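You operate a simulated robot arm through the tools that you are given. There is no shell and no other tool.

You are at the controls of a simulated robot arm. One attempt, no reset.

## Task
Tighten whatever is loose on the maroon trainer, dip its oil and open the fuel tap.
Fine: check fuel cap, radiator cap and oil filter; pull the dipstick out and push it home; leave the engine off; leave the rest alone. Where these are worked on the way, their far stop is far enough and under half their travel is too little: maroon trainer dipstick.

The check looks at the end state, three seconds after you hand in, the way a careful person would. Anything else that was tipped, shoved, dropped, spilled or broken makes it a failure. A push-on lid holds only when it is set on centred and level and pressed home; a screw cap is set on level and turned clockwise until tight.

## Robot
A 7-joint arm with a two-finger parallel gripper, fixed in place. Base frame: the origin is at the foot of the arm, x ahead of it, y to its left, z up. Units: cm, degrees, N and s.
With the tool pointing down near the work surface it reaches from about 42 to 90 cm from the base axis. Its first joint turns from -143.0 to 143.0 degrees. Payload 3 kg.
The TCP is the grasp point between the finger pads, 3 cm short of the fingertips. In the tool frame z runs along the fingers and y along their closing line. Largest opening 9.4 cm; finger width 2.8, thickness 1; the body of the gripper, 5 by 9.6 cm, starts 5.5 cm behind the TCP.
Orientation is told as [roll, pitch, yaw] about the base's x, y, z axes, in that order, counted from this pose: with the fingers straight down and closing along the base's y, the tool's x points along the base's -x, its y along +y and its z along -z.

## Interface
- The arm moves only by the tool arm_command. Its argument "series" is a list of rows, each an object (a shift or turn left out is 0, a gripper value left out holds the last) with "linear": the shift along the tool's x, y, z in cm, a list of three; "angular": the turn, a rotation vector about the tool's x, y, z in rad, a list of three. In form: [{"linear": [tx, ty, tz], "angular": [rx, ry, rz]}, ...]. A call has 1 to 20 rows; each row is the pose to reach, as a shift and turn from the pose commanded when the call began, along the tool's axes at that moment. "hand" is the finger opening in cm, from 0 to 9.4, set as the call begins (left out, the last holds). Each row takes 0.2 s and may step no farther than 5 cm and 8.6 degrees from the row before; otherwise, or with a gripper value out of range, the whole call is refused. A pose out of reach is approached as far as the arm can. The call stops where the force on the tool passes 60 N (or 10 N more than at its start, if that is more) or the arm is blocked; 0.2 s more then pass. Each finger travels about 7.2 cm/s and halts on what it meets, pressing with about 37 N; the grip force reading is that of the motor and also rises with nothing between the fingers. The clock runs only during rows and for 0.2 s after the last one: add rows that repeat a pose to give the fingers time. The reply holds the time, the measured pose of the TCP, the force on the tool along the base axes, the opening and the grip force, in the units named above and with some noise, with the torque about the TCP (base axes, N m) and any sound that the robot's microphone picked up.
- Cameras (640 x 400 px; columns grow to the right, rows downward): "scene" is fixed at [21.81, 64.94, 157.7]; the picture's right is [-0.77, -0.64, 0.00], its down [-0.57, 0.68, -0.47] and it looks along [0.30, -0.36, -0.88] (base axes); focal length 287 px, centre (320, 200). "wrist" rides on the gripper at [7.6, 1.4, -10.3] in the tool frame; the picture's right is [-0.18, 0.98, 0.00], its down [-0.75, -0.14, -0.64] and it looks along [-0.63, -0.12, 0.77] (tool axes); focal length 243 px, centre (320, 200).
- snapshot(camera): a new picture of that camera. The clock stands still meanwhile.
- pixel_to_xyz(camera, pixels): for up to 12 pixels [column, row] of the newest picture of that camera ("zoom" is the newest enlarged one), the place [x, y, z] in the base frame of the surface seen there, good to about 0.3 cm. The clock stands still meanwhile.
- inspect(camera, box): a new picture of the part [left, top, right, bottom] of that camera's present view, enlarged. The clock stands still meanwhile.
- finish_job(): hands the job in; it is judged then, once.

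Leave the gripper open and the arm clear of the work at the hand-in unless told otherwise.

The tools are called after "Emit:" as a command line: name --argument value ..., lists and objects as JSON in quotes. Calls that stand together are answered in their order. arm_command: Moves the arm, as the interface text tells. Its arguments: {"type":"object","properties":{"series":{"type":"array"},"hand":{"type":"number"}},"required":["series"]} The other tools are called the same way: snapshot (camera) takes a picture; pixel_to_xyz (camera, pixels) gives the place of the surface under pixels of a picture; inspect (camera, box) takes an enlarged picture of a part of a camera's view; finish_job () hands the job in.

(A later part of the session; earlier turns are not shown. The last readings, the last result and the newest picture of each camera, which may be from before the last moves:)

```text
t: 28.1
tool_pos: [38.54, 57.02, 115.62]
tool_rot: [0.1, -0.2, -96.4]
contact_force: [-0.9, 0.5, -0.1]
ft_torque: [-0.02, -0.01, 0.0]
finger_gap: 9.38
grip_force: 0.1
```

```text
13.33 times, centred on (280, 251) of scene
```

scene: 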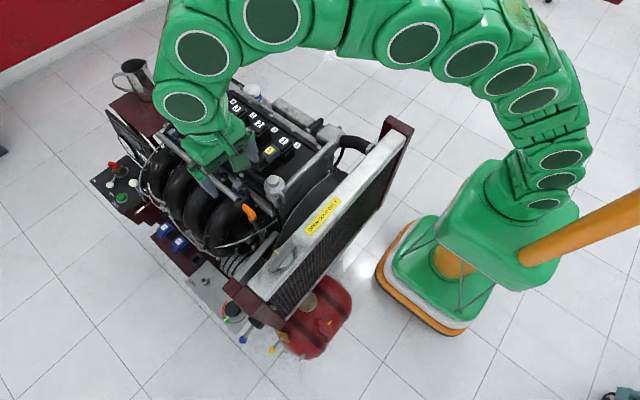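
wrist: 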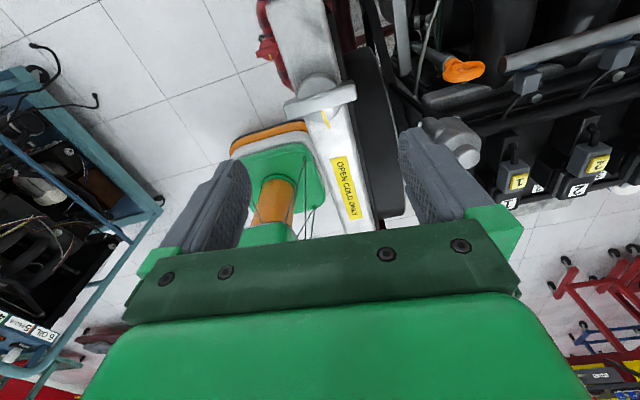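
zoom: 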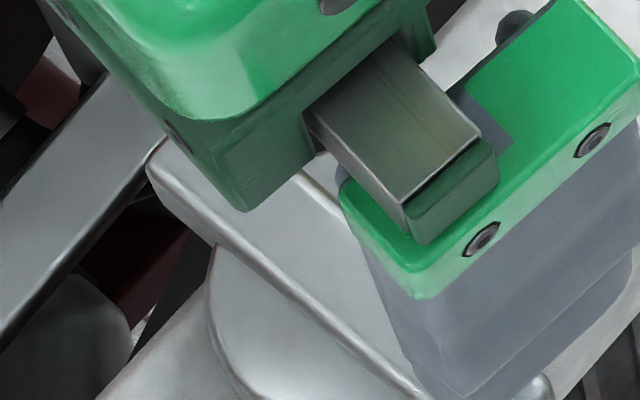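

The radiator cap's mark now lines up with the neck mark, and the fuel cap's marks (top left) also line up. Next is the filter. I'll go there high over the engine, unwinding the wrist to yaw 0 on the way.

Emit:
arm_command --series '[{"linear": [-1.4, 2.47, 0], "angular": [0, 0, -0.14]}, {"linear": [-2.8, 4.93, 0], "angular": [0, 0, -0.28]}, {"linear": [-4.2, 7.4, 0], "angular": [0, 0, -0.42]}, {"linear": [-5.6, 9.87, 0], "angular": [0, 0, -0.56]}, {"linear": [-7.0, 12.33, 0], "angular": [0, 0, -0.7]}, {"linear": [-8.4, 14.8, 0], "angular": [0, 0, -0.84]}, {"linear": [-9.8, 17.27, 0], "angular": [0, 0, -0.98]}, {"linear": [-11.2, 19.73, 0], "angular": [0, 0, -1.12]}, {"linear": [-12.6, 22.2, 0], "angular": [0, 0, -1.26]}, {"linear": [-14.0, 24.67, 0], "angular": [0, 0, -1.4]}, {"linear": [-15.4, 27.13, 0], "angular": [0, 0, -1.54]}, {"linear": [-16.8, 29.6, 0], "angular": [0, 0, -1.68]}, {"linear": [-16.8, 29.6, 0], "angular": [0, 0, -1.68]}]'

Emit:
snapshot --camera "wrist"

Emit:
snapshot --camera "scene"

```text
t: 30.9
tool_pos: [65.96, 37.12, 115.78]
tool_rot: [-0.1, -0.1, -0.1]
contact_force: [-0.1, 0.3, -0.2]
ft_torque: [-0.04, 0.01, 0.03]
finger_gap: 9.41
grip_force: 0.1
```

```text
taken
```

wrist: 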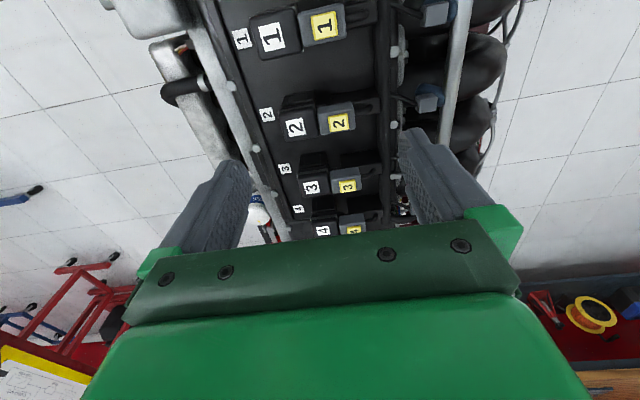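

```text
taken
```

scene: 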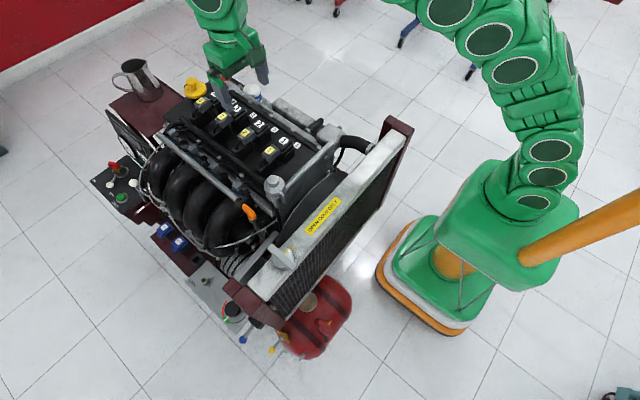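

The filter shows at (258,210) in the wrist view, beyond coil 4. I'll go nearer at z ≈ 108 to see around it.

Emit:
arm_command --series '[{"linear": [-2.6, -2.9, 1]}, {"linear": [-5.2, -5.8, 2]}, {"linear": [-7.8, -8.7, 3]}, {"linear": [-10.4, -11.6, 4]}, {"linear": [-13, -14.5, 5]}, {"linear": [-15.6, -17.4, 6]}, {"linear": [-18, -20, 7.5]}, {"linear": [-18, -20, 7.5]}]'

Emit:
snapshot --camera "wrist"

Emit:
inspect --camera "wrist" --box '[230, 60, 420, 220]'

```text
t: 32.8
tool_pos: [84.04, 17.15, 108.38]
tool_rot: [0.0, -0.4, -0.2]
contact_force: [-0.2, -0.1, -1.3]
ft_torque: [0.01, 0.03, 0.01]
finger_gap: 9.38
grip_force: 0.0
out of reach, approached as far as the arm can: row 7
```

```text
taken
```

wrist: 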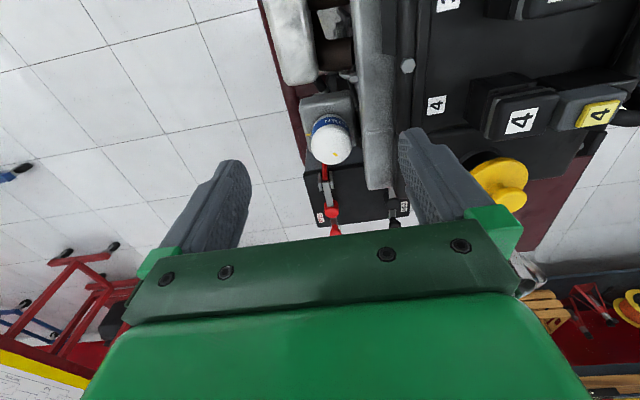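

```text
2.50 times, centred on (325, 140) of wrist
```

zoom: 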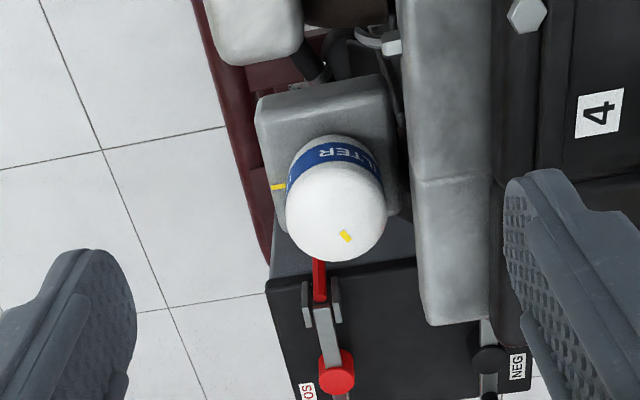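

I'm at the arm's reach limit for this height, at (84, 17, 108). In the zoom: filter top (335,215), its mark (345,236), base mark (277,187), red battery lever behind it (320,280), engine cover edge at (425,180). I'll measure these.

Emit:
pixel_to_xyz --camera "zoom" --pixels '[[335, 215], [345, 236], [277, 187], [290, 190], [385, 200], [335, 257], [320, 280], [335, 370], [318, 262], [430, 180], [410, 220], [400, 260]]'

Emit:
pixel_to_xyz --camera "wrist" --pixels '[[350, 110], [375, 160], [345, 75], [410, 65], [497, 180], [515, 120], [313, 110], [300, 60], [328, 195], [333, 210], [385, 120], [365, 90]]'

Emit:
inspect --camera "wrist" --box '[290, 95, 390, 175]'

```text
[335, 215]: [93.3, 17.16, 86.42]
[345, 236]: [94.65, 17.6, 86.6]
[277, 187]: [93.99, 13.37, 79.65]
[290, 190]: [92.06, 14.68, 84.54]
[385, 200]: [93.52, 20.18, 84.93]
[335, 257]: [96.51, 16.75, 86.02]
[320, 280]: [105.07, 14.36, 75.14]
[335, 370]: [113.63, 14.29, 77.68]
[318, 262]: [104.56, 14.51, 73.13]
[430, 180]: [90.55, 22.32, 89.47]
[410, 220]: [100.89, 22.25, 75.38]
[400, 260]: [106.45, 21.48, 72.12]
```

```text
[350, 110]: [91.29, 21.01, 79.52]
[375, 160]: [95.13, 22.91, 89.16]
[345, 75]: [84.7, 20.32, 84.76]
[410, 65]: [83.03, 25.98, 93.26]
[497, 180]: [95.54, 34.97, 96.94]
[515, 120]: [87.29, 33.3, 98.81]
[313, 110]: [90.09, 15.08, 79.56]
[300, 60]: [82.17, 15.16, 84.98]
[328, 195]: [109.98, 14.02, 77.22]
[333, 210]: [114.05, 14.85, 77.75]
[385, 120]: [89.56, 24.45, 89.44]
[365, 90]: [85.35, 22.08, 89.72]
```

```text
5.00 times, centred on (340, 135) of wrist
```

zoom: 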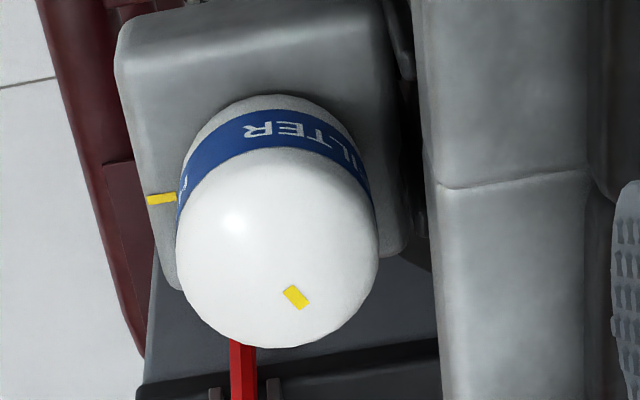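

The battery parts are low (z < 78). The cover edge is at y ≈ 21.9 and z 89.4, and the filter axis is near (93.3, 17.1). I'll see whether the arm can reach above the filter at a lower height.

Emit:
arm_command --series '[{"linear": [-1, 0, 3.5]}, {"linear": [-3, 0, 7]}, {"linear": [-5.5, 0, 10.5]}, {"linear": [-7.5, 0, 13]}, {"linear": [-9.2, 0, 13.4]}, {"linear": [-9.2, 0, 13.4]}]'

Emit:
snapshot --camera "wrist"

```text
t: 34.1
tool_pos: [88.69, 15.83, 96.11]
tool_rot: [-0.1, -0.1, -0.2]
contact_force: [-0.3, -1.2, -0.2]
ft_torque: [0.01, -0.01, 0.03]
finger_gap: 9.41
grip_force: 0.0
out of reach, approached as far as the arm can: row 3, 4, 5, 6
```

```text
taken
```

wrist: 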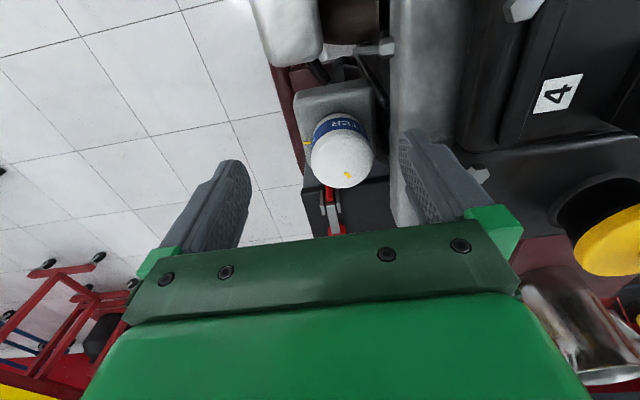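

The vertical tool reaches only about 90 cm out here and the filter is at 94.8. Tilting the fingers outward about 8° should gain the needed reach. I'll first back off a little and see where I end up.

Emit:
arm_command --series '[{"linear": [3, 0, -2]}, {"linear": [6, 0, -4]}, {"linear": [6, 0, -4]}]'

```text
t: 35.0
tool_pos: [82.78, 15.75, 99.97]
tool_rot: [-0.1, 0.0, -0.2]
contact_force: [-0.2, -0.3, 0.1]
ft_torque: [0.0, 0.03, -0.01]
finger_gap: 9.39
grip_force: 0.1
```

It moved relative to the measured pose. Now I'll turn the wrist to yaw +105 here, which puts the camera on the free -y side.

Emit:
arm_command --hand 8 --series '[{"angular": [0, 0, -0.131]}, {"angular": [0, 0, -0.262]}, {"angular": [0, 0, -0.393]}, {"angular": [0, 0, -0.524]}, {"angular": [0, 0, -0.655]}, {"angular": [0, 0, -0.786]}, {"angular": [0, 0, -0.917]}, {"angular": [0, 0, -1.048]}, {"angular": [0, 0, -1.179]}, {"angular": [0, 0, -1.31]}, {"angular": [0, 0, -1.441]}, {"angular": [0, 0, -1.572]}, {"angular": [0, 0, -1.703]}, {"angular": [0, 0, -1.833]}, {"angular": [0, 0, -1.833]}]'

Emit:
snapshot --camera "wrist"

Emit:
snapshot --camera "scene"

```text
t: 38.1
tool_pos: [83.07, 15.71, 99.86]
tool_rot: [-0.1, 0.2, 104.9]
contact_force: [1.3, 0.7, -0.4]
ft_torque: [-0.03, 0.02, -0.01]
finger_gap: 8.02
grip_force: 0.0
```

```text
taken
```

wrist: 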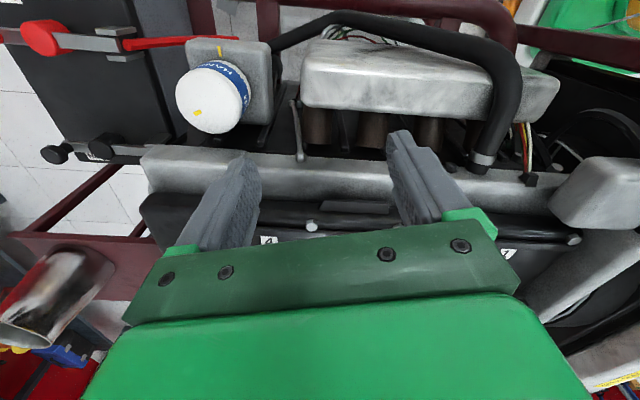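

```text
taken
```

scene: 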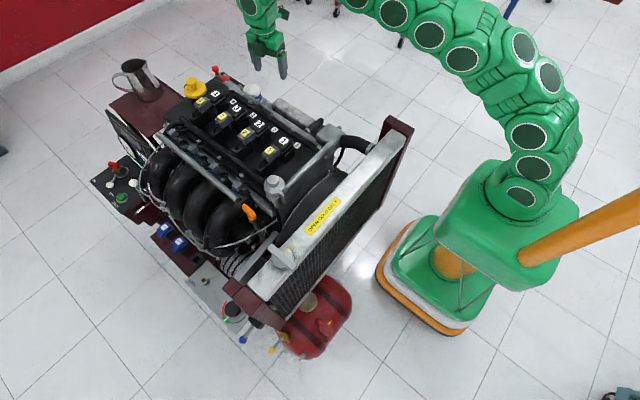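

The wrist turned freely. Now I'll tilt the fingers 8.5° outward and move out over the filter at z ≈ 91.

Emit:
arm_command --series '[{"linear": [0, 0, 0], "angular": [0.069, -0.0265, 0]}, {"linear": [0, 0, 0], "angular": [0.138, -0.053, 0]}, {"linear": [0.35, -2.6, 2.5], "angular": [0.138, -0.053, 0]}, {"linear": [0.7, -5.2, 5], "angular": [0.138, -0.053, 0]}, {"linear": [1.0, -7.8, 7.5], "angular": [0.138, -0.053, 0]}, {"linear": [1.31, -10.31, 8.5], "angular": [0.138, -0.053, 0]}, {"linear": [1.31, -10.31, 8.5], "angular": [0.138, -0.053, 0]}]'

Emit:
snapshot --camera "wrist"

Emit:
inspect --camera "scene" --box '[200, 30, 328, 110]'

```text
t: 39.8
tool_pos: [93.04, 16.78, 91.54]
tool_rot: [-8.1, -2.8, 105.0]
contact_force: [0.8, 0.3, 0.2]
ft_torque: [0.0, 0.01, -0.02]
finger_gap: 8.01
grip_force: 0.1
```

```text
taken
```

wrist: 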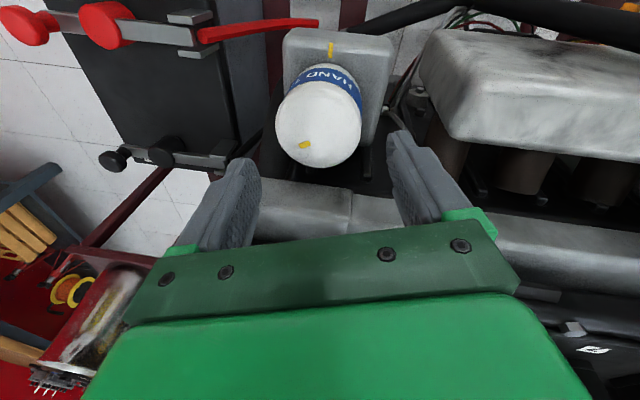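

```text
5.00 times, centred on (264, 70) of scene
```

zoom: 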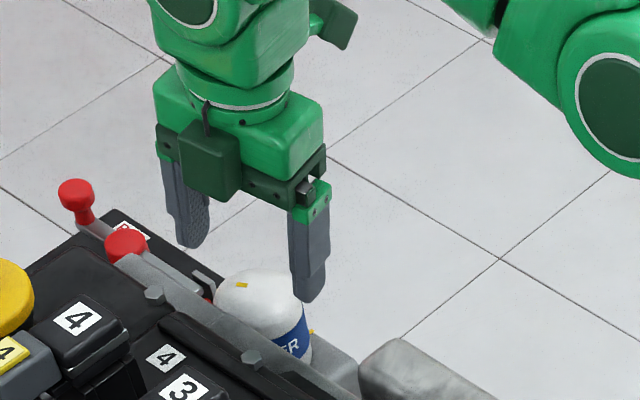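

Reached above the filter with the tilt. I'll measure the filter again from here to centre the grip.

Emit:
pixel_to_xyz --camera "wrist" --pixels '[[318, 125], [305, 145], [332, 48], [278, 120], [361, 120], [275, 130], [318, 165], [318, 80], [290, 90], [355, 95], [350, 190], [300, 190]]'

Emit:
inspect --camera "wrist" --box '[230, 20, 430, 220]'

```text
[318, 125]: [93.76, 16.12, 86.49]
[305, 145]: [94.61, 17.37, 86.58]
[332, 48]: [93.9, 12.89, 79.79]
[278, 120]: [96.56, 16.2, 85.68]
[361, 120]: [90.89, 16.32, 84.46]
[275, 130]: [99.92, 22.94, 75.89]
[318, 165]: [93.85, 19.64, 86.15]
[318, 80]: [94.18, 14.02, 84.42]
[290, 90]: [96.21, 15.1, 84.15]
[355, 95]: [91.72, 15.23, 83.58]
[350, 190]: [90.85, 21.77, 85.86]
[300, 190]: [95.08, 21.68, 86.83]
```

```text
2.00 times, centred on (330, 120) of wrist
```

zoom: 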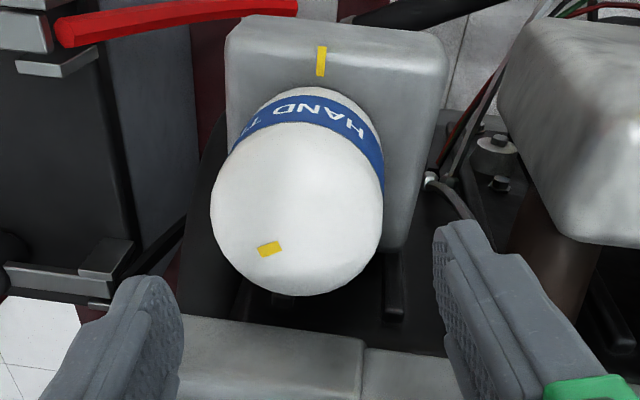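

The filter axis refines to about (93.8, 17.0) with radius ≈ 3. I'll open wider and lower the fingers around it to z ≈ 85.3.

Emit:
arm_command --hand 9.2 --series '[{"linear": [0.33, -0.77, 0.1]}, {"linear": [0.33, -0.6, 2]}, {"linear": [0.33, -0.3, 4]}, {"linear": [0.33, 0.08, 6.2]}, {"linear": [0.33, 0.08, 6.2]}]'

Emit:
snapshot --camera "wrist"

Emit:
inspect --camera "scene" --box '[200, 30, 328, 110]'

```text
t: 41.0
tool_pos: [93.96, 17.14, 85.25]
tool_rot: [-8.0, -2.9, 105.0]
contact_force: [0.7, -1.7, 0.5]
ft_torque: [0.2, 0.01, 0.03]
finger_gap: 9.22
grip_force: 0.0
out of reach, approached as far as the arm can: row 1, 2, 3
```

```text
taken
```

wrist: 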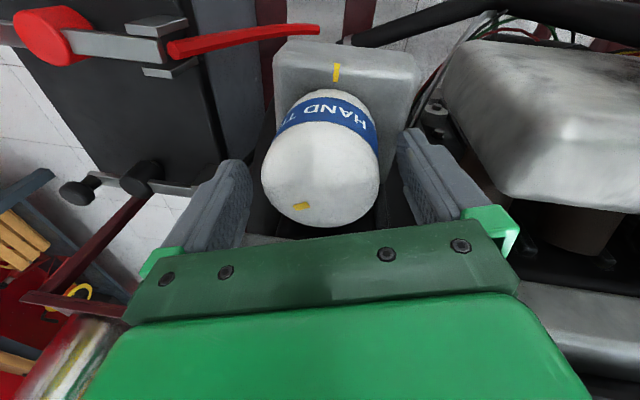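

```text
5.00 times, centred on (264, 70) of scene
```

zoom: 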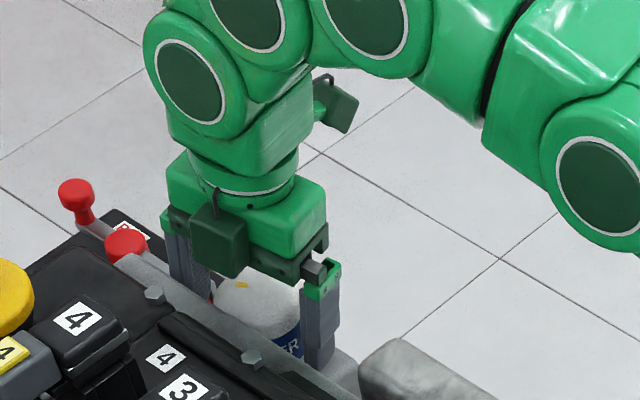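

The filter sits between the fingers. I'll check how well it's centred across the finger width before closing.

Emit:
pixel_to_xyz --camera "wrist" --pixels '[[320, 222], [320, 170], [320, 120], [268, 175], [374, 175], [300, 206], [337, 72], [320, 100], [275, 150], [370, 145], [240, 175], [405, 170]]'

```text
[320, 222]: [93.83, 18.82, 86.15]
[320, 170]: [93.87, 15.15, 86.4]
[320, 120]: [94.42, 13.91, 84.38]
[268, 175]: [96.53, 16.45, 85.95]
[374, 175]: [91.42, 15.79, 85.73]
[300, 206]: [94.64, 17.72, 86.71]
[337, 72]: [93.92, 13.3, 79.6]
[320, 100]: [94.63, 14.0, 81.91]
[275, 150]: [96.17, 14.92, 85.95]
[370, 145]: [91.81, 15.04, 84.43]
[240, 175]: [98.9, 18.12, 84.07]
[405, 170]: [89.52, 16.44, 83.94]
```

Centring is good: axis ≈ (93.95, 17.0), TCP (93.96, 17.1). I'll close on the filter.

Emit:
arm_command --hand 0 --series '[{"linear": [0, 0, 0]}, {"linear": [0, 0, 0]}, {"linear": [0, 0, 0]}, {"linear": [0, 0, 0]}]'

Emit:
snapshot --camera "wrist"

```text
t: 41.9
tool_pos: [93.72, 17.15, 85.22]
tool_rot: [-7.7, -3.0, 105.1]
contact_force: [-15.5, -2.4, 9.5]
ft_torque: [-0.32, 2.25, -0.02]
finger_gap: 6.57
grip_force: 44.8
stopped in row 4: the force on the tool passed its limit at 61 N (the readings are from after the stop); the commanded pose is now the measured one
```

```text
taken
```

wrist: 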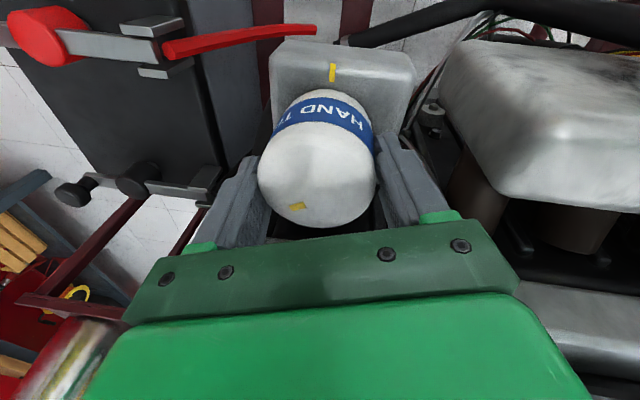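

Gripped at 6.57 cm. Now I'll turn clockwise about the vertical axis in small steps.

Emit:
arm_command --series '[{"angular": [0.003, 0.0083, 0.0593]}, {"angular": [0.0063, 0.0165, 0.1187]}, {"angular": [0.0095, 0.0248, 0.178]}, {"angular": [0.0127, 0.033, 0.2374]}, {"angular": [0.0158, 0.0413, 0.2967]}, {"angular": [0.0158, 0.0413, 0.2967]}]'

Emit:
snapshot --camera "wrist"

```text
t: 43.3
tool_pos: [93.77, 16.97, 85.25]
tool_rot: [-7.8, -2.9, 87.8]
contact_force: [-14.3, -12.4, 12.6]
ft_torque: [2.42, 1.28, 0.95]
finger_gap: 6.52
grip_force: 45.2
```

```text
taken
```

wrist: 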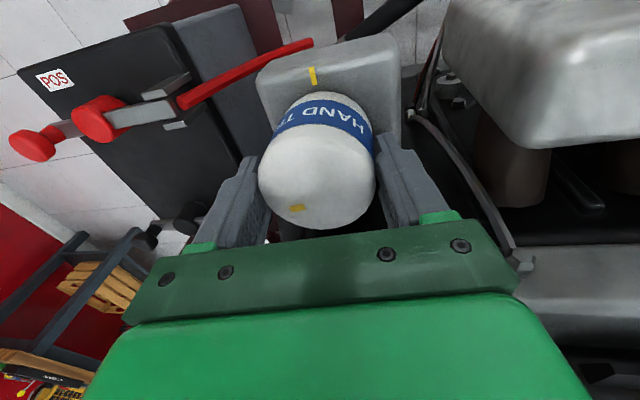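

The filter turns with the fingers (label and mark stay fixed in view), with a torque of 0.95 N m. I'll continue clockwise.

Emit:
arm_command --series '[{"angular": [0.0042, 0.011, 0.079]}, {"angular": [0.0084, 0.022, 0.158]}, {"angular": [0.0127, 0.033, 0.237]}, {"angular": [0.0169, 0.044, 0.317]}, {"angular": [0.0211, 0.055, 0.396]}, {"angular": [0.0253, 0.066, 0.475]}, {"angular": [0.0253, 0.066, 0.475]}]'

Emit:
snapshot --camera "wrist"

```text
t: 43.8
tool_pos: [93.77, 16.88, 85.27]
tool_rot: [-7.6, -2.6, 80.8]
contact_force: [-8.6, -6.0, 8.1]
ft_torque: [2.36, 1.83, 0.58]
finger_gap: 6.53
grip_force: 44.9
stopped in row 2: the force on the tool passed its limit at 66 N (the readings are from after the stop); the commanded pose is now the measured one
```

```text
taken
```

wrist: 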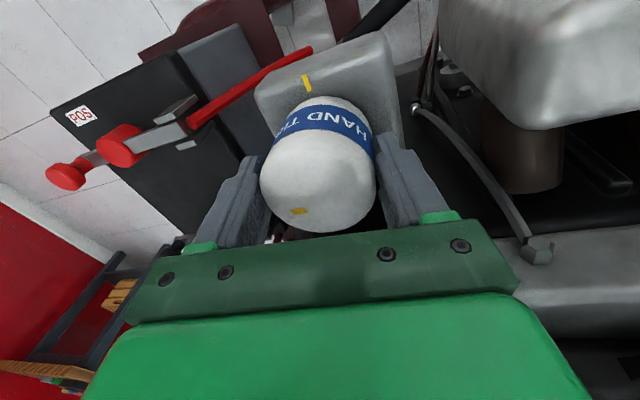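

It stopped on a momentary force peak; the forces are low again now. I'll continue with finer steps.

Emit:
arm_command --series '[{"angular": [0.0021, 0.0055, 0.0396]}, {"angular": [0.0042, 0.011, 0.079]}, {"angular": [0.0063, 0.0165, 0.1187]}, {"angular": [0.0084, 0.022, 0.158]}, {"angular": [0.0105, 0.0275, 0.198]}, {"angular": [0.0127, 0.033, 0.237]}, {"angular": [0.0127, 0.033, 0.237]}]'

```text
t: 44.6
tool_pos: [93.8, 16.66, 85.25]
tool_rot: [-7.4, -2.7, 74.7]
contact_force: [-11.6, -5.5, 8.7]
ft_torque: [1.92, 1.64, 0.37]
finger_gap: 6.57
grip_force: 44.8
stopped in row 3: the force on the tool passed its limit at 65 N (the readings are from after the stop); the commanded pose is now the measured one
```

It stops repeatedly on side force. I'll check whether a finger is touching something, such as the dark hose near (420,110)–(530,240).

Emit:
snapshot --camera "wrist"

Emit:
inspect --camera "wrist" --box '[220, 40, 560, 280]'

Emit:
pixel_to_xyz --camera "wrist" --pixels '[[430, 120], [440, 140], [480, 180], [515, 220], [538, 250], [415, 108], [400, 150], [395, 195], [440, 215], [320, 222], [262, 175], [376, 175]]'

Emit:
inspect --camera "scene" --box '[220, 60, 300, 110]'

```text
taken
```

wrist: 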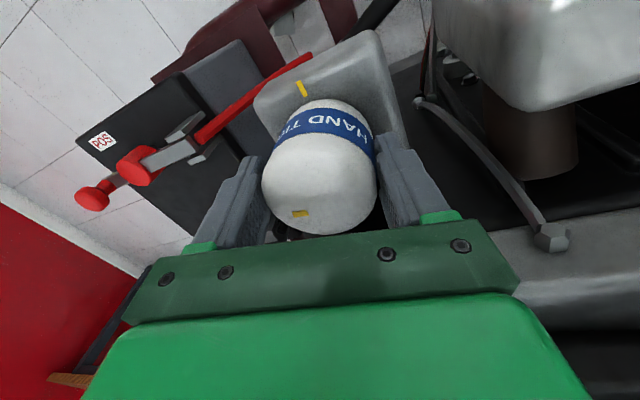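

```text
1.67 times, centred on (390, 160) of wrist
```

zoom: 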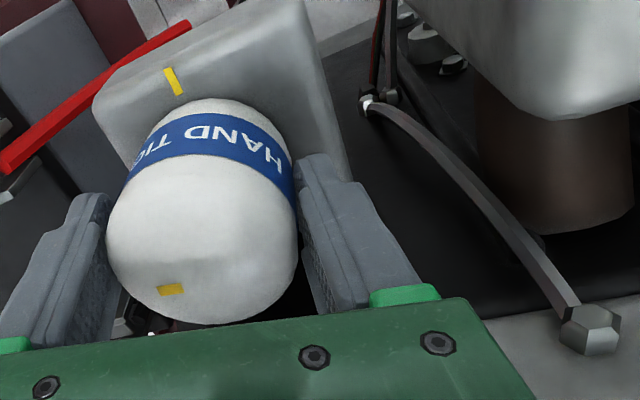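

```text
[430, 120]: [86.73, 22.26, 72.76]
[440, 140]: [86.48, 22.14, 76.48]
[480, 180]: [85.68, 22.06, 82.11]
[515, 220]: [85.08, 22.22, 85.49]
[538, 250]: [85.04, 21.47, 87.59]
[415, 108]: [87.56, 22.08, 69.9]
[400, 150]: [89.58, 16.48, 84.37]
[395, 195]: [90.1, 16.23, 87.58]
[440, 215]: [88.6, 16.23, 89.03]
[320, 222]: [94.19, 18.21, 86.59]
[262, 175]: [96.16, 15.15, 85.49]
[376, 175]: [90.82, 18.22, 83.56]
```

```text
8.00 times, centred on (260, 85) of scene
```

zoom: 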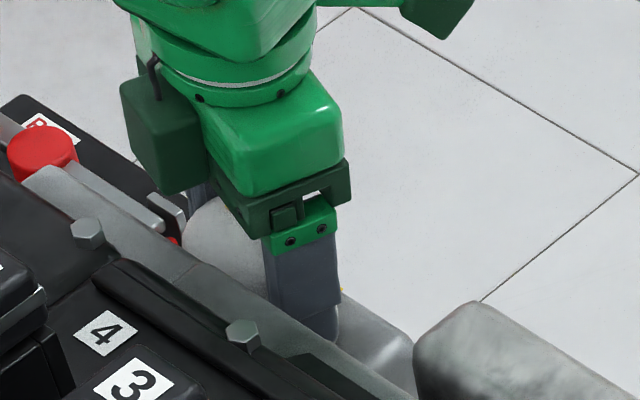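

No finger is touching. I'll check the dark green box on the gripper's +y side against the engine cover and its bolts.

Emit:
pixel_to_xyz --camera "zoom" --pixels '[[160, 185], [205, 185], [130, 150], [170, 120], [88, 228], [243, 330], [60, 200], [180, 280], [150, 255], [215, 205], [300, 260], [225, 190]]'

```text
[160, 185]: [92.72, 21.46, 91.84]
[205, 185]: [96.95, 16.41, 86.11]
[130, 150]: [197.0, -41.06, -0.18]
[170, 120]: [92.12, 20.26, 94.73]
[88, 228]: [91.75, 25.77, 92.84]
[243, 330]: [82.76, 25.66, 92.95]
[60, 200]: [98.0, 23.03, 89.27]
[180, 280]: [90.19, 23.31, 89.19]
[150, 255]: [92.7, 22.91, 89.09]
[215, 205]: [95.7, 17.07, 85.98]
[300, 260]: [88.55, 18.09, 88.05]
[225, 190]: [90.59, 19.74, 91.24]
```

There's no contact there either: the box bottom is at z ≈ 91.8, above the 89.4 cover. The side force comes from the grip being off the turning centre. I'll turn a little and read the force direction.

Emit:
arm_command --series '[{"angular": [0.0021, 0.0055, 0.0396]}, {"angular": [0.0042, 0.011, 0.079]}, {"angular": [0.0042, 0.011, 0.079]}]'

```text
t: 45.1
tool_pos: [93.69, 16.59, 85.12]
tool_rot: [-7.5, -2.6, 71.2]
contact_force: [-17.9, -5.2, 9.2]
ft_torque: [1.81, 2.12, 0.12]
finger_gap: 6.61
grip_force: 44.8
stopped in row 2: the force on the tool passed its limit at 64 N (the readings are from after the stop); the commanded pose is now the measured one
```

The force limit trips after only a few degrees, so I'll release, check how far the filter has turned, and regrip better centred.

Emit:
arm_command --hand 9.2 --series '[{"linear": [0, 0, 0]}, {"linear": [0, 0, 0]}, {"linear": [0, 0, 0]}]'

Emit:
snapshot --camera "wrist"

Emit:
pixel_to_xyz --camera "wrist" --pixels '[[320, 222], [320, 170], [320, 130], [268, 175], [374, 175], [300, 211], [300, 88], [285, 140], [370, 145], [240, 175], [405, 170], [320, 110]]'

Emit:
inspect --camera "wrist" --box '[220, 60, 420, 240]'

```text
t: 45.9
tool_pos: [93.86, 16.63, 85.2]
tool_rot: [-7.5, -2.6, 71.4]
contact_force: [3.7, -7.0, 2.2]
ft_torque: [0.61, 0.22, -0.09]
finger_gap: 9.2
grip_force: 0.1
```

```text
taken
```

wrist: 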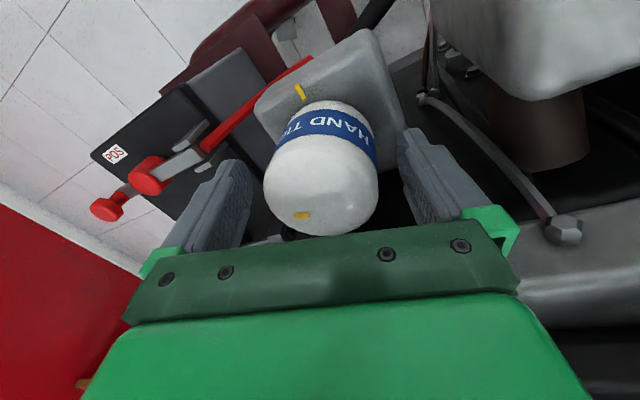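

```text
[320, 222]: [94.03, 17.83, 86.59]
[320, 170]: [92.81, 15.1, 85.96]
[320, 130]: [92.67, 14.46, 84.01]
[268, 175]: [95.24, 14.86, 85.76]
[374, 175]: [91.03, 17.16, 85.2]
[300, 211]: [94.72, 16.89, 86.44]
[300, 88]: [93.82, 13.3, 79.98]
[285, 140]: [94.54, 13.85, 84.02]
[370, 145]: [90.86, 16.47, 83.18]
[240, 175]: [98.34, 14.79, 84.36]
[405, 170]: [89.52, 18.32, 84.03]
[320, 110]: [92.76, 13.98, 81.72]
```

```text
2.22 times, centred on (320, 150) of wrist
```

zoom: 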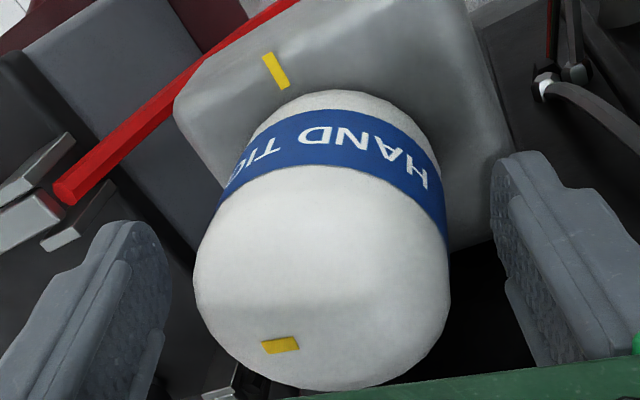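

Even with the fingers open there's a residual force of (3.7, -7, 2.2) N with a torque that places a contact about 6–7 cm above the TCP on the +y side. Something on the gripper is touching near a cover bolt. I'll look at it.

Emit:
inspect --camera "scene" --box '[220, 60, 276, 95]'

Emit:
pixel_to_xyz --camera "zoom" --pixels '[[200, 180], [240, 190], [180, 250], [220, 265], [260, 270], [170, 160], [290, 230], [210, 310], [180, 290], [130, 270], [150, 310], [250, 300]]'

```text
11.43 times, centred on (248, 78) of scene
```

zoom: 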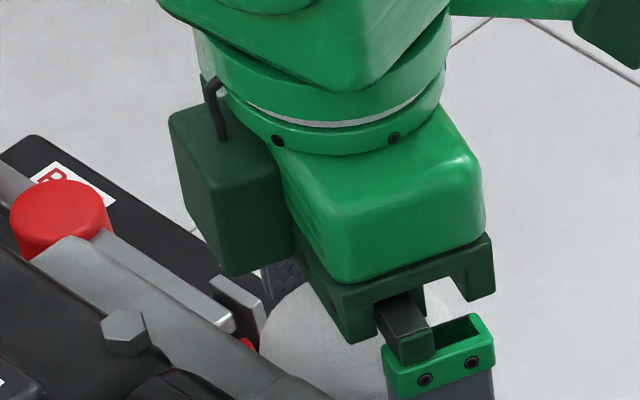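

```text
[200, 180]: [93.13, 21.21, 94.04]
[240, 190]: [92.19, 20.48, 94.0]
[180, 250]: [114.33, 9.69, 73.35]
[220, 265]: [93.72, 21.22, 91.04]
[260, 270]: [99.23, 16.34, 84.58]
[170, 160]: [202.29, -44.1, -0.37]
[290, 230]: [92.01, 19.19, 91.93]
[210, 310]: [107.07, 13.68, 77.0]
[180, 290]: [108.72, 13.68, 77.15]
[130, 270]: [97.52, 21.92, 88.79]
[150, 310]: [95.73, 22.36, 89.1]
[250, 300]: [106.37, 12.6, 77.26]
```

The box visually floats clear, so I'll probe: rise in small steps and see where the residual force vanishes.

Emit:
arm_command --series '[{"linear": [0, 0, -0.5]}, {"linear": [0, 0, -0.5]}]'

Emit:
arm_command --series '[{"linear": [0, 0, -0.5]}, {"linear": [0, 0, -0.5]}]'

Emit:
arm_command --series '[{"linear": [0, 0, -0.5]}, {"linear": [0, 0, -0.5]}]'

```text
t: 46.5
tool_pos: [93.7, 16.64, 85.59]
tool_rot: [-7.4, -2.6, 71.3]
contact_force: [-1.1, -14.9, -8.5]
ft_torque: [0.63, -0.09, 0.17]
finger_gap: 9.19
grip_force: 0.0
```

```text
t: 47.1
tool_pos: [93.61, 16.67, 86.23]
tool_rot: [-7.5, -2.5, 71.2]
contact_force: [3.5, -16.8, -8.7]
ft_torque: [0.58, 0.14, -0.02]
finger_gap: 9.19
grip_force: 0.1
```

```text
t: 47.7
tool_pos: [93.54, 16.9, 86.74]
tool_rot: [-7.5, -2.7, 71.5]
contact_force: [-0.7, 0.0, -0.2]
ft_torque: [0.04, 0.03, 0.0]
finger_gap: 9.19
grip_force: 0.0
```

The contact is the gripper's box against the cover at y ≈ 21, z ≈ 91, and it clears above z ≈ 86.7. I'll lift out, level the tool, and come back with the wrist turned half around so the box faces the free -y side.

Emit:
arm_command --series '[{"linear": [-0.16, -0.41, -2.96]}, {"linear": [-0.317, -0.826, -5.93]}, {"linear": [0.4, 1.2, -8.2]}, {"linear": [1.1, 3.3, -10.3]}, {"linear": [1.8, 5.4, -12.3], "angular": [-0.05, 0.02, 0]}, {"linear": [2.45, 7.59, -14.33], "angular": [-0.1, 0.038, 0]}, {"linear": [2.45, 7.59, -14.33], "angular": [-0.138, 0.053, 0]}, {"linear": [2.45, 7.59, -14.33], "angular": [-0.138, 0.053, 0]}]'

Emit:
inspect --camera "wrist" --box '[160, 0, 480, 240]'

Emit:
inspect --camera "scene" --box '[200, 55, 296, 115]'

```text
t: 49.5
tool_pos: [83.62, 16.76, 99.82]
tool_rot: [0.5, 0.5, 71.2]
contact_force: [-0.3, -0.1, 0.5]
ft_torque: [-0.05, -0.03, 0.01]
finger_gap: 9.19
grip_force: 0.2
out of reach, approached as far as the arm can: row 1, 2
```

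```text
1.67 times, centred on (320, 120) of wrist
```

zoom: 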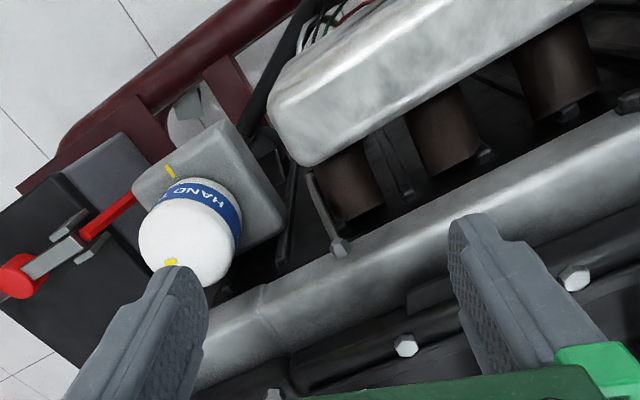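

```text
6.67 times, centred on (248, 85) of scene
```

zoom: 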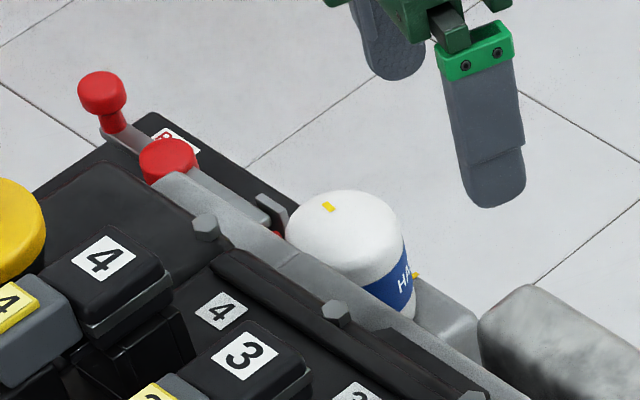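

The filter has turned partway. Now I'll turn the wrist clockwise by 136° to yaw -65 here in the clear.

Emit:
arm_command --series '[{"angular": [0, 0, 0.14]}, {"angular": [0, 0, 0.28]}, {"angular": [0, 0, 0.42]}, {"angular": [0, 0, 0.56]}, {"angular": [0, 0, 0.7]}, {"angular": [0, 0, 0.84]}, {"angular": [0, 0, 0.98]}, {"angular": [0, 0, 1.12]}, {"angular": [0, 0, 1.26]}, {"angular": [0, 0, 1.4]}, {"angular": [0, 0, 1.54]}, {"angular": [0, 0, 1.68]}, {"angular": [0, 0, 1.82]}, {"angular": [0, 0, 1.96]}, {"angular": [0, 0, 2.1]}, {"angular": [0, 0, 2.24]}, {"angular": [0, 0, 2.375]}, {"angular": [0, 0, 2.375]}]'

Emit:
inspect --camera "scene" --box '[200, 0, 328, 80]'

```text
t: 53.3
tool_pos: [83.58, 16.86, 99.67]
tool_rot: [-0.6, 0.0, -64.9]
contact_force: [-0.3, 0.4, 0.1]
ft_torque: [0.04, 0.04, 0.0]
finger_gap: 9.19
grip_force: 0.2
```

```text
5.00 times, centred on (264, 40) of scene
```

zoom: 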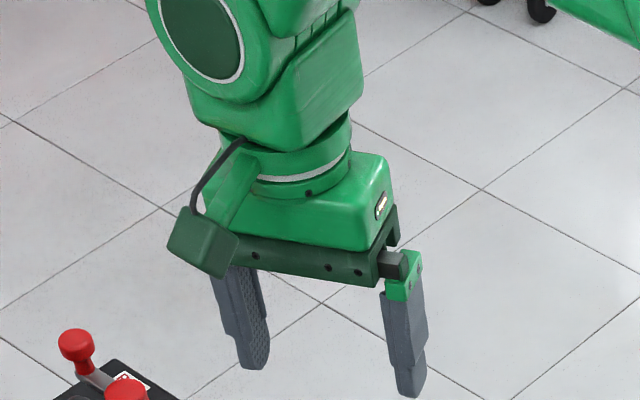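

The camera now hangs on the +y side. I'll measure its lowest point relative to the TCP (z 99.7) before going down.

Emit:
pixel_to_xyz --camera "zoom" --pixels '[[215, 270], [230, 265], [175, 245], [205, 230], [190, 225], [225, 255], [270, 260], [370, 275], [235, 240], [200, 260], [245, 360], [410, 385]]'

```text
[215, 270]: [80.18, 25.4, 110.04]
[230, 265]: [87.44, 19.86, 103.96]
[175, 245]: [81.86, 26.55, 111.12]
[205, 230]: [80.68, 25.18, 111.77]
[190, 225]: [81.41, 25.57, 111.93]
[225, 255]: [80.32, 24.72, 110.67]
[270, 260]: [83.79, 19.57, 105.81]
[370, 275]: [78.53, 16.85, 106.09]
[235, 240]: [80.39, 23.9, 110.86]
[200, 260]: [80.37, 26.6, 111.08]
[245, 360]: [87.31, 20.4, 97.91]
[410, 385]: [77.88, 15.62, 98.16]
```

The camera's lowest point is about 10 cm above the TCP, which gives 2 cm clearance over the bolts. I'll tilt outward and move over the filter axis (93.8, 16.9) at z ≈ 91.

Emit:
arm_command --series '[{"linear": [0, 0, 0], "angular": [-0.064, 0.0113, 0]}, {"linear": [0, 0, 0], "angular": [-0.128, 0.0226, 0]}, {"linear": [-1.0, 2.2, 2.5], "angular": [-0.128, 0.0226, 0]}, {"linear": [-2.1, 4.6, 5], "angular": [-0.128, 0.0226, 0]}, {"linear": [-3.2, 7, 7.5], "angular": [-0.128, 0.0226, 0]}, {"linear": [-4.27, 9.27, 8.7], "angular": [-0.128, 0.0226, 0]}, {"linear": [-4.27, 9.27, 8.7], "angular": [-0.128, 0.0226, 0]}]'

Emit:
snapshot --camera "wrist"

```text
t: 54.9
tool_pos: [92.18, 16.63, 91.52]
tool_rot: [6.7, 1.3, -64.8]
contact_force: [-0.3, 0.2, 0.2]
ft_torque: [0.01, -0.03, -0.02]
finger_gap: 9.19
grip_force: 0.0
out of reach, approached as far as the arm can: row 6, 7
```

```text
taken
```

wrist: 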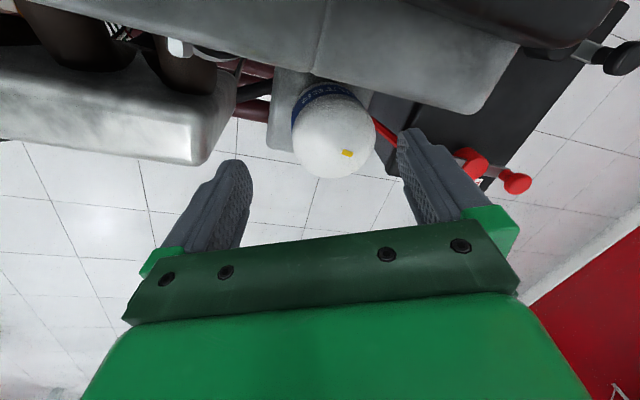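

The arm is at its reach limit here, so I'll add 3° more tilt and edge outward while lowering to z ≈ 89.5, still above the filter.

Emit:
arm_command --series '[{"linear": [0, 0, 0], "angular": [-0.049, 0.0087, 0]}, {"linear": [-0.3, 0.6, 1.0], "angular": [-0.049, 0.0087, 0]}, {"linear": [-0.6, 1.28, 2.2], "angular": [-0.049, 0.0087, 0]}, {"linear": [-0.6, 1.28, 2.2], "angular": [-0.049, 0.0087, 0]}]'

Emit:
snapshot --camera "wrist"

Emit:
pixel_to_xyz --camera "wrist" --pixels '[[330, 120], [345, 160], [335, 175], [296, 130], [372, 130], [320, 90], [350, 100], [300, 100]]'

```text
t: 55.9
tool_pos: [93.91, 16.78, 89.33]
tool_rot: [9.5, 1.8, -64.8]
contact_force: [0.3, 0.0, -0.7]
ft_torque: [-0.04, 0.01, 0.02]
finger_gap: 9.2
grip_force: 0.0
```

```text
taken
```

wrist: 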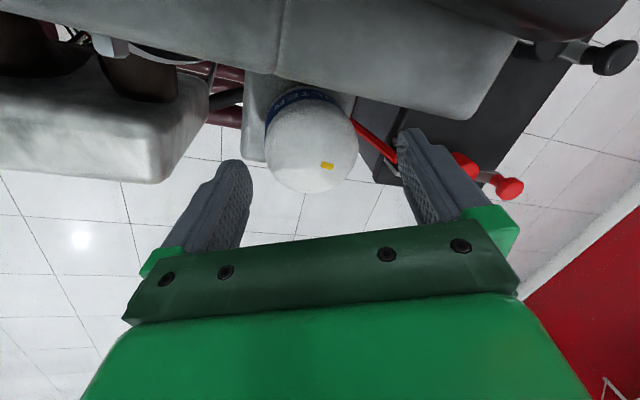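

```text
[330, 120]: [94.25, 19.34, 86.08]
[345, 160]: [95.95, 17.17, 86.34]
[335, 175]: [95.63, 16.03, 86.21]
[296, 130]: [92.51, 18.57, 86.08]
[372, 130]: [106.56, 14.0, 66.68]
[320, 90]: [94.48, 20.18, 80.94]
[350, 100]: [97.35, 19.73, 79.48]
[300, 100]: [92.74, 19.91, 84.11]
```

I'm over the filter axis at (93.9, 16.8). Now straight down to z ≈ 85.

Emit:
arm_command --series '[{"linear": [0, -0.27, 1.4]}, {"linear": [0, -0.54, 2.8]}, {"linear": [0, -0.8, 4.23]}, {"linear": [0, -0.8, 4.23]}]'

Emit:
snapshot --camera "wrist"

Emit:
inspect --camera "scene" --box '[200, 40, 296, 100]'

```text
t: 56.9
tool_pos: [93.68, 16.94, 84.89]
tool_rot: [9.6, 1.9, -64.8]
contact_force: [-0.5, -0.1, -0.4]
ft_torque: [-0.02, 0.01, -0.01]
finger_gap: 9.2
grip_force: 0.1
```

```text
taken
```

wrist: 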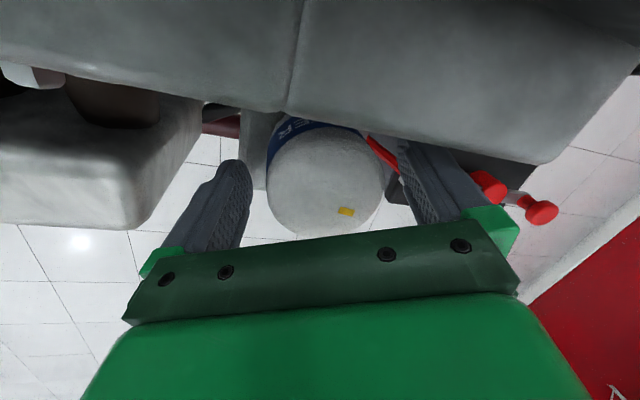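

```text
6.67 times, centred on (248, 70) of scene
```

zoom: 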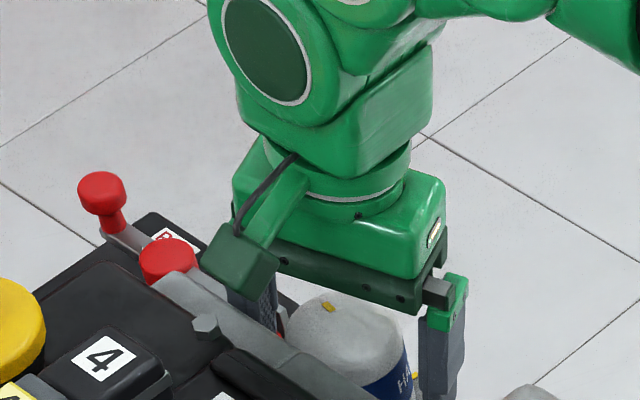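

No contact force this time, and the filter sits between the fingers. I'll close.

Emit:
arm_command --hand 0 --series '[{"linear": [0, 0, 0]}, {"linear": [0, 0, 0]}, {"linear": [0, 0, 0]}, {"linear": [0, 0, 0]}]'

```text
t: 57.9
tool_pos: [93.73, 16.87, 85.01]
tool_rot: [9.6, 1.7, -64.8]
contact_force: [22.1, 4.6, -3.5]
ft_torque: [-0.36, 1.2, 0.0]
finger_gap: 6.73
grip_force: 45.0
```

Gripped. Turning clockwise about the vertical in small steps.

Emit:
arm_command --series '[{"linear": [-0.03, 0.06, 0.01], "angular": [-0.0016, -0.0088, 0.0492]}, {"linear": [-0.03, 0.06, 0.01], "angular": [-0.0031, -0.0176, 0.0984]}, {"linear": [-0.03, 0.06, 0.01], "angular": [-0.0047, -0.0264, 0.1476]}, {"linear": [-0.03, 0.06, 0.01], "angular": [-0.0062, -0.0352, 0.1968]}, {"linear": [-0.03, 0.06, 0.01], "angular": [-0.0078, -0.044, 0.246]}, {"linear": [-0.03, 0.06, 0.01], "angular": [-0.0093, -0.0528, 0.295]}, {"linear": [-0.03, 0.06, 0.01], "angular": [-0.0093, -0.0528, 0.295]}]'

Emit:
snapshot --camera "wrist"

```text
t: 59.5
tool_pos: [93.75, 17.02, 84.98]
tool_rot: [9.5, 1.5, -82.0]
contact_force: [-12.0, 18.4, 17.4]
ft_torque: [-0.45, 1.62, 0.03]
finger_gap: 6.65
grip_force: 44.8
```

```text
taken
```

wrist: 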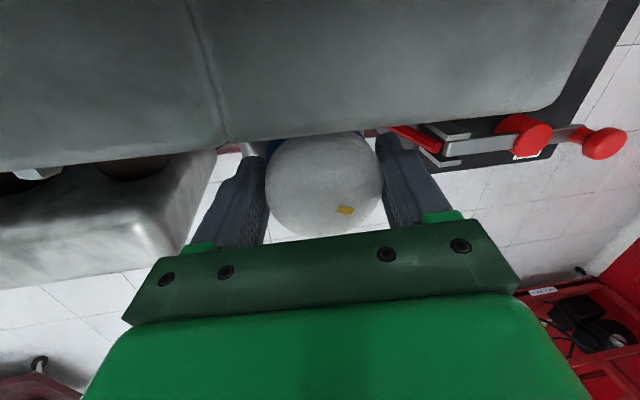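

The mark holds still in view, so the filter is turning freely with me. I'll continue with a small trim.

Emit:
arm_command --series '[{"linear": [0.04, -0.02, 0.01], "angular": [-0.0022, -0.0123, 0.0689]}, {"linear": [0.04, -0.02, 0.01], "angular": [-0.0043, -0.0246, 0.1378]}, {"linear": [0.04, -0.02, 0.01], "angular": [-0.0065, -0.037, 0.2066]}, {"linear": [0.04, -0.02, 0.01], "angular": [-0.0087, -0.0493, 0.2755]}, {"linear": [0.04, -0.02, 0.01], "angular": [-0.0109, -0.0616, 0.3444]}, {"linear": [0.04, -0.02, 0.01], "angular": [-0.013, -0.0739, 0.4133]}, {"linear": [0.04, -0.02, 0.01], "angular": [-0.013, -0.0739, 0.4133]}]'

Emit:
snapshot --camera "wrist"

```text
t: 61.1
tool_pos: [93.7, 16.97, 85.01]
tool_rot: [9.7, 1.5, -105.9]
contact_force: [16.3, 38.7, 1.9]
ft_torque: [0.71, 1.07, 0.1]
finger_gap: 6.69
grip_force: 45.1
```

```text
taken
```

wrist: 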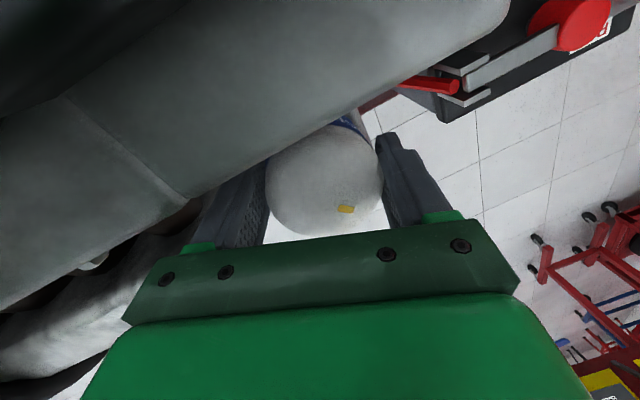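

About 41° in this stroke. I'll trim toward +y and continue a bit.

Emit:
arm_command --series '[{"linear": [0.06, 0.01, 0], "angular": [-0.0016, -0.0088, 0.0492]}, {"linear": [0.1, 0.01, 0], "angular": [-0.0031, -0.0176, 0.0984]}, {"linear": [0.1, 0.01, 0], "angular": [-0.0047, -0.0264, 0.1476]}, {"linear": [0.1, 0.01, 0], "angular": [-0.0062, -0.0352, 0.1968]}, {"linear": [0.1, 0.01, 0], "angular": [-0.0078, -0.044, 0.246]}, {"linear": [0.1, 0.01, 0], "angular": [-0.0093, -0.0528, 0.295]}, {"linear": [0.1, 0.01, 0], "angular": [-0.0093, -0.0528, 0.295]}]'

Emit:
snapshot --camera "wrist"

Emit:
inspect --camera "scene" --box '[220, 60, 284, 100]'

```text
t: 62.3
tool_pos: [93.67, 17.23, 86.02]
tool_rot: [10.3, 1.1, -118.8]
contact_force: [-21.4, -5.5, 0.6]
ft_torque: [-0.57, 1.51, -0.07]
finger_gap: 6.47
grip_force: 44.8
stopped in row 5: the force on the tool passed its limit at 76 N (the readings are from after the stop); the commanded pose is now the measured one
```

```text
taken
```

wrist: 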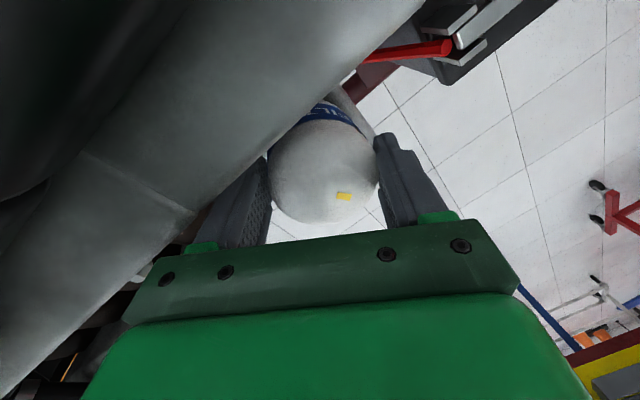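

```text
10.00 times, centred on (252, 80) of scene
```

zoom: 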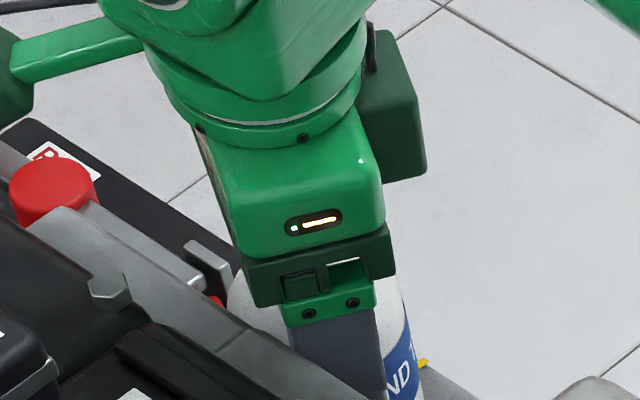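

The tool rose 1 cm and tripped the force limit, so the fingers slid up on the filter. I'll release, lift straight up and look at the marks.

Emit:
arm_command --hand 9.2 --series '[{"linear": [0, 0, 0]}, {"linear": [0, 0, 0]}, {"linear": [0, 0, 0]}]'

Emit:
snapshot --camera "wrist"

Emit:
pixel_to_xyz --camera "wrist" --pixels '[[344, 196], [320, 175], [275, 170], [375, 170], [320, 220], [330, 130], [240, 190], [410, 170]]'

```text
t: 63.1
tool_pos: [93.98, 17.03, 86.06]
tool_rot: [10.4, 1.2, -118.8]
contact_force: [5.3, -12.9, 6.5]
ft_torque: [0.75, 0.53, 0.41]
finger_gap: 8.51
grip_force: 0.0
```

```text
taken
```

wrist: 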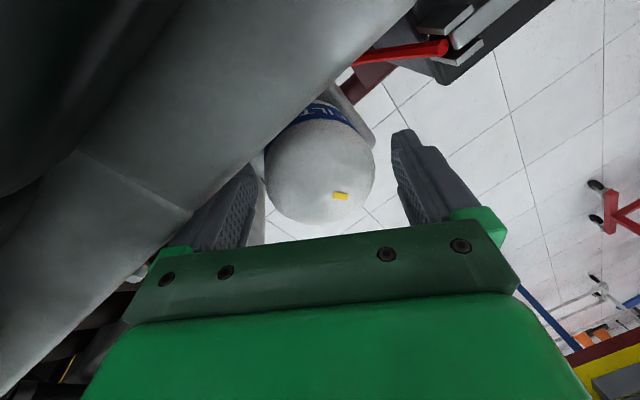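

```text
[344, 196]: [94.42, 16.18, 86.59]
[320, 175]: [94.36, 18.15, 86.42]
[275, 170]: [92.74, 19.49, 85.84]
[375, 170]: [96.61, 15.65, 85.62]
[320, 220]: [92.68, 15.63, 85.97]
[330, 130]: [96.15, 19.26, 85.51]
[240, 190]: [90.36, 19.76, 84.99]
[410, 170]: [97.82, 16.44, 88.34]
```

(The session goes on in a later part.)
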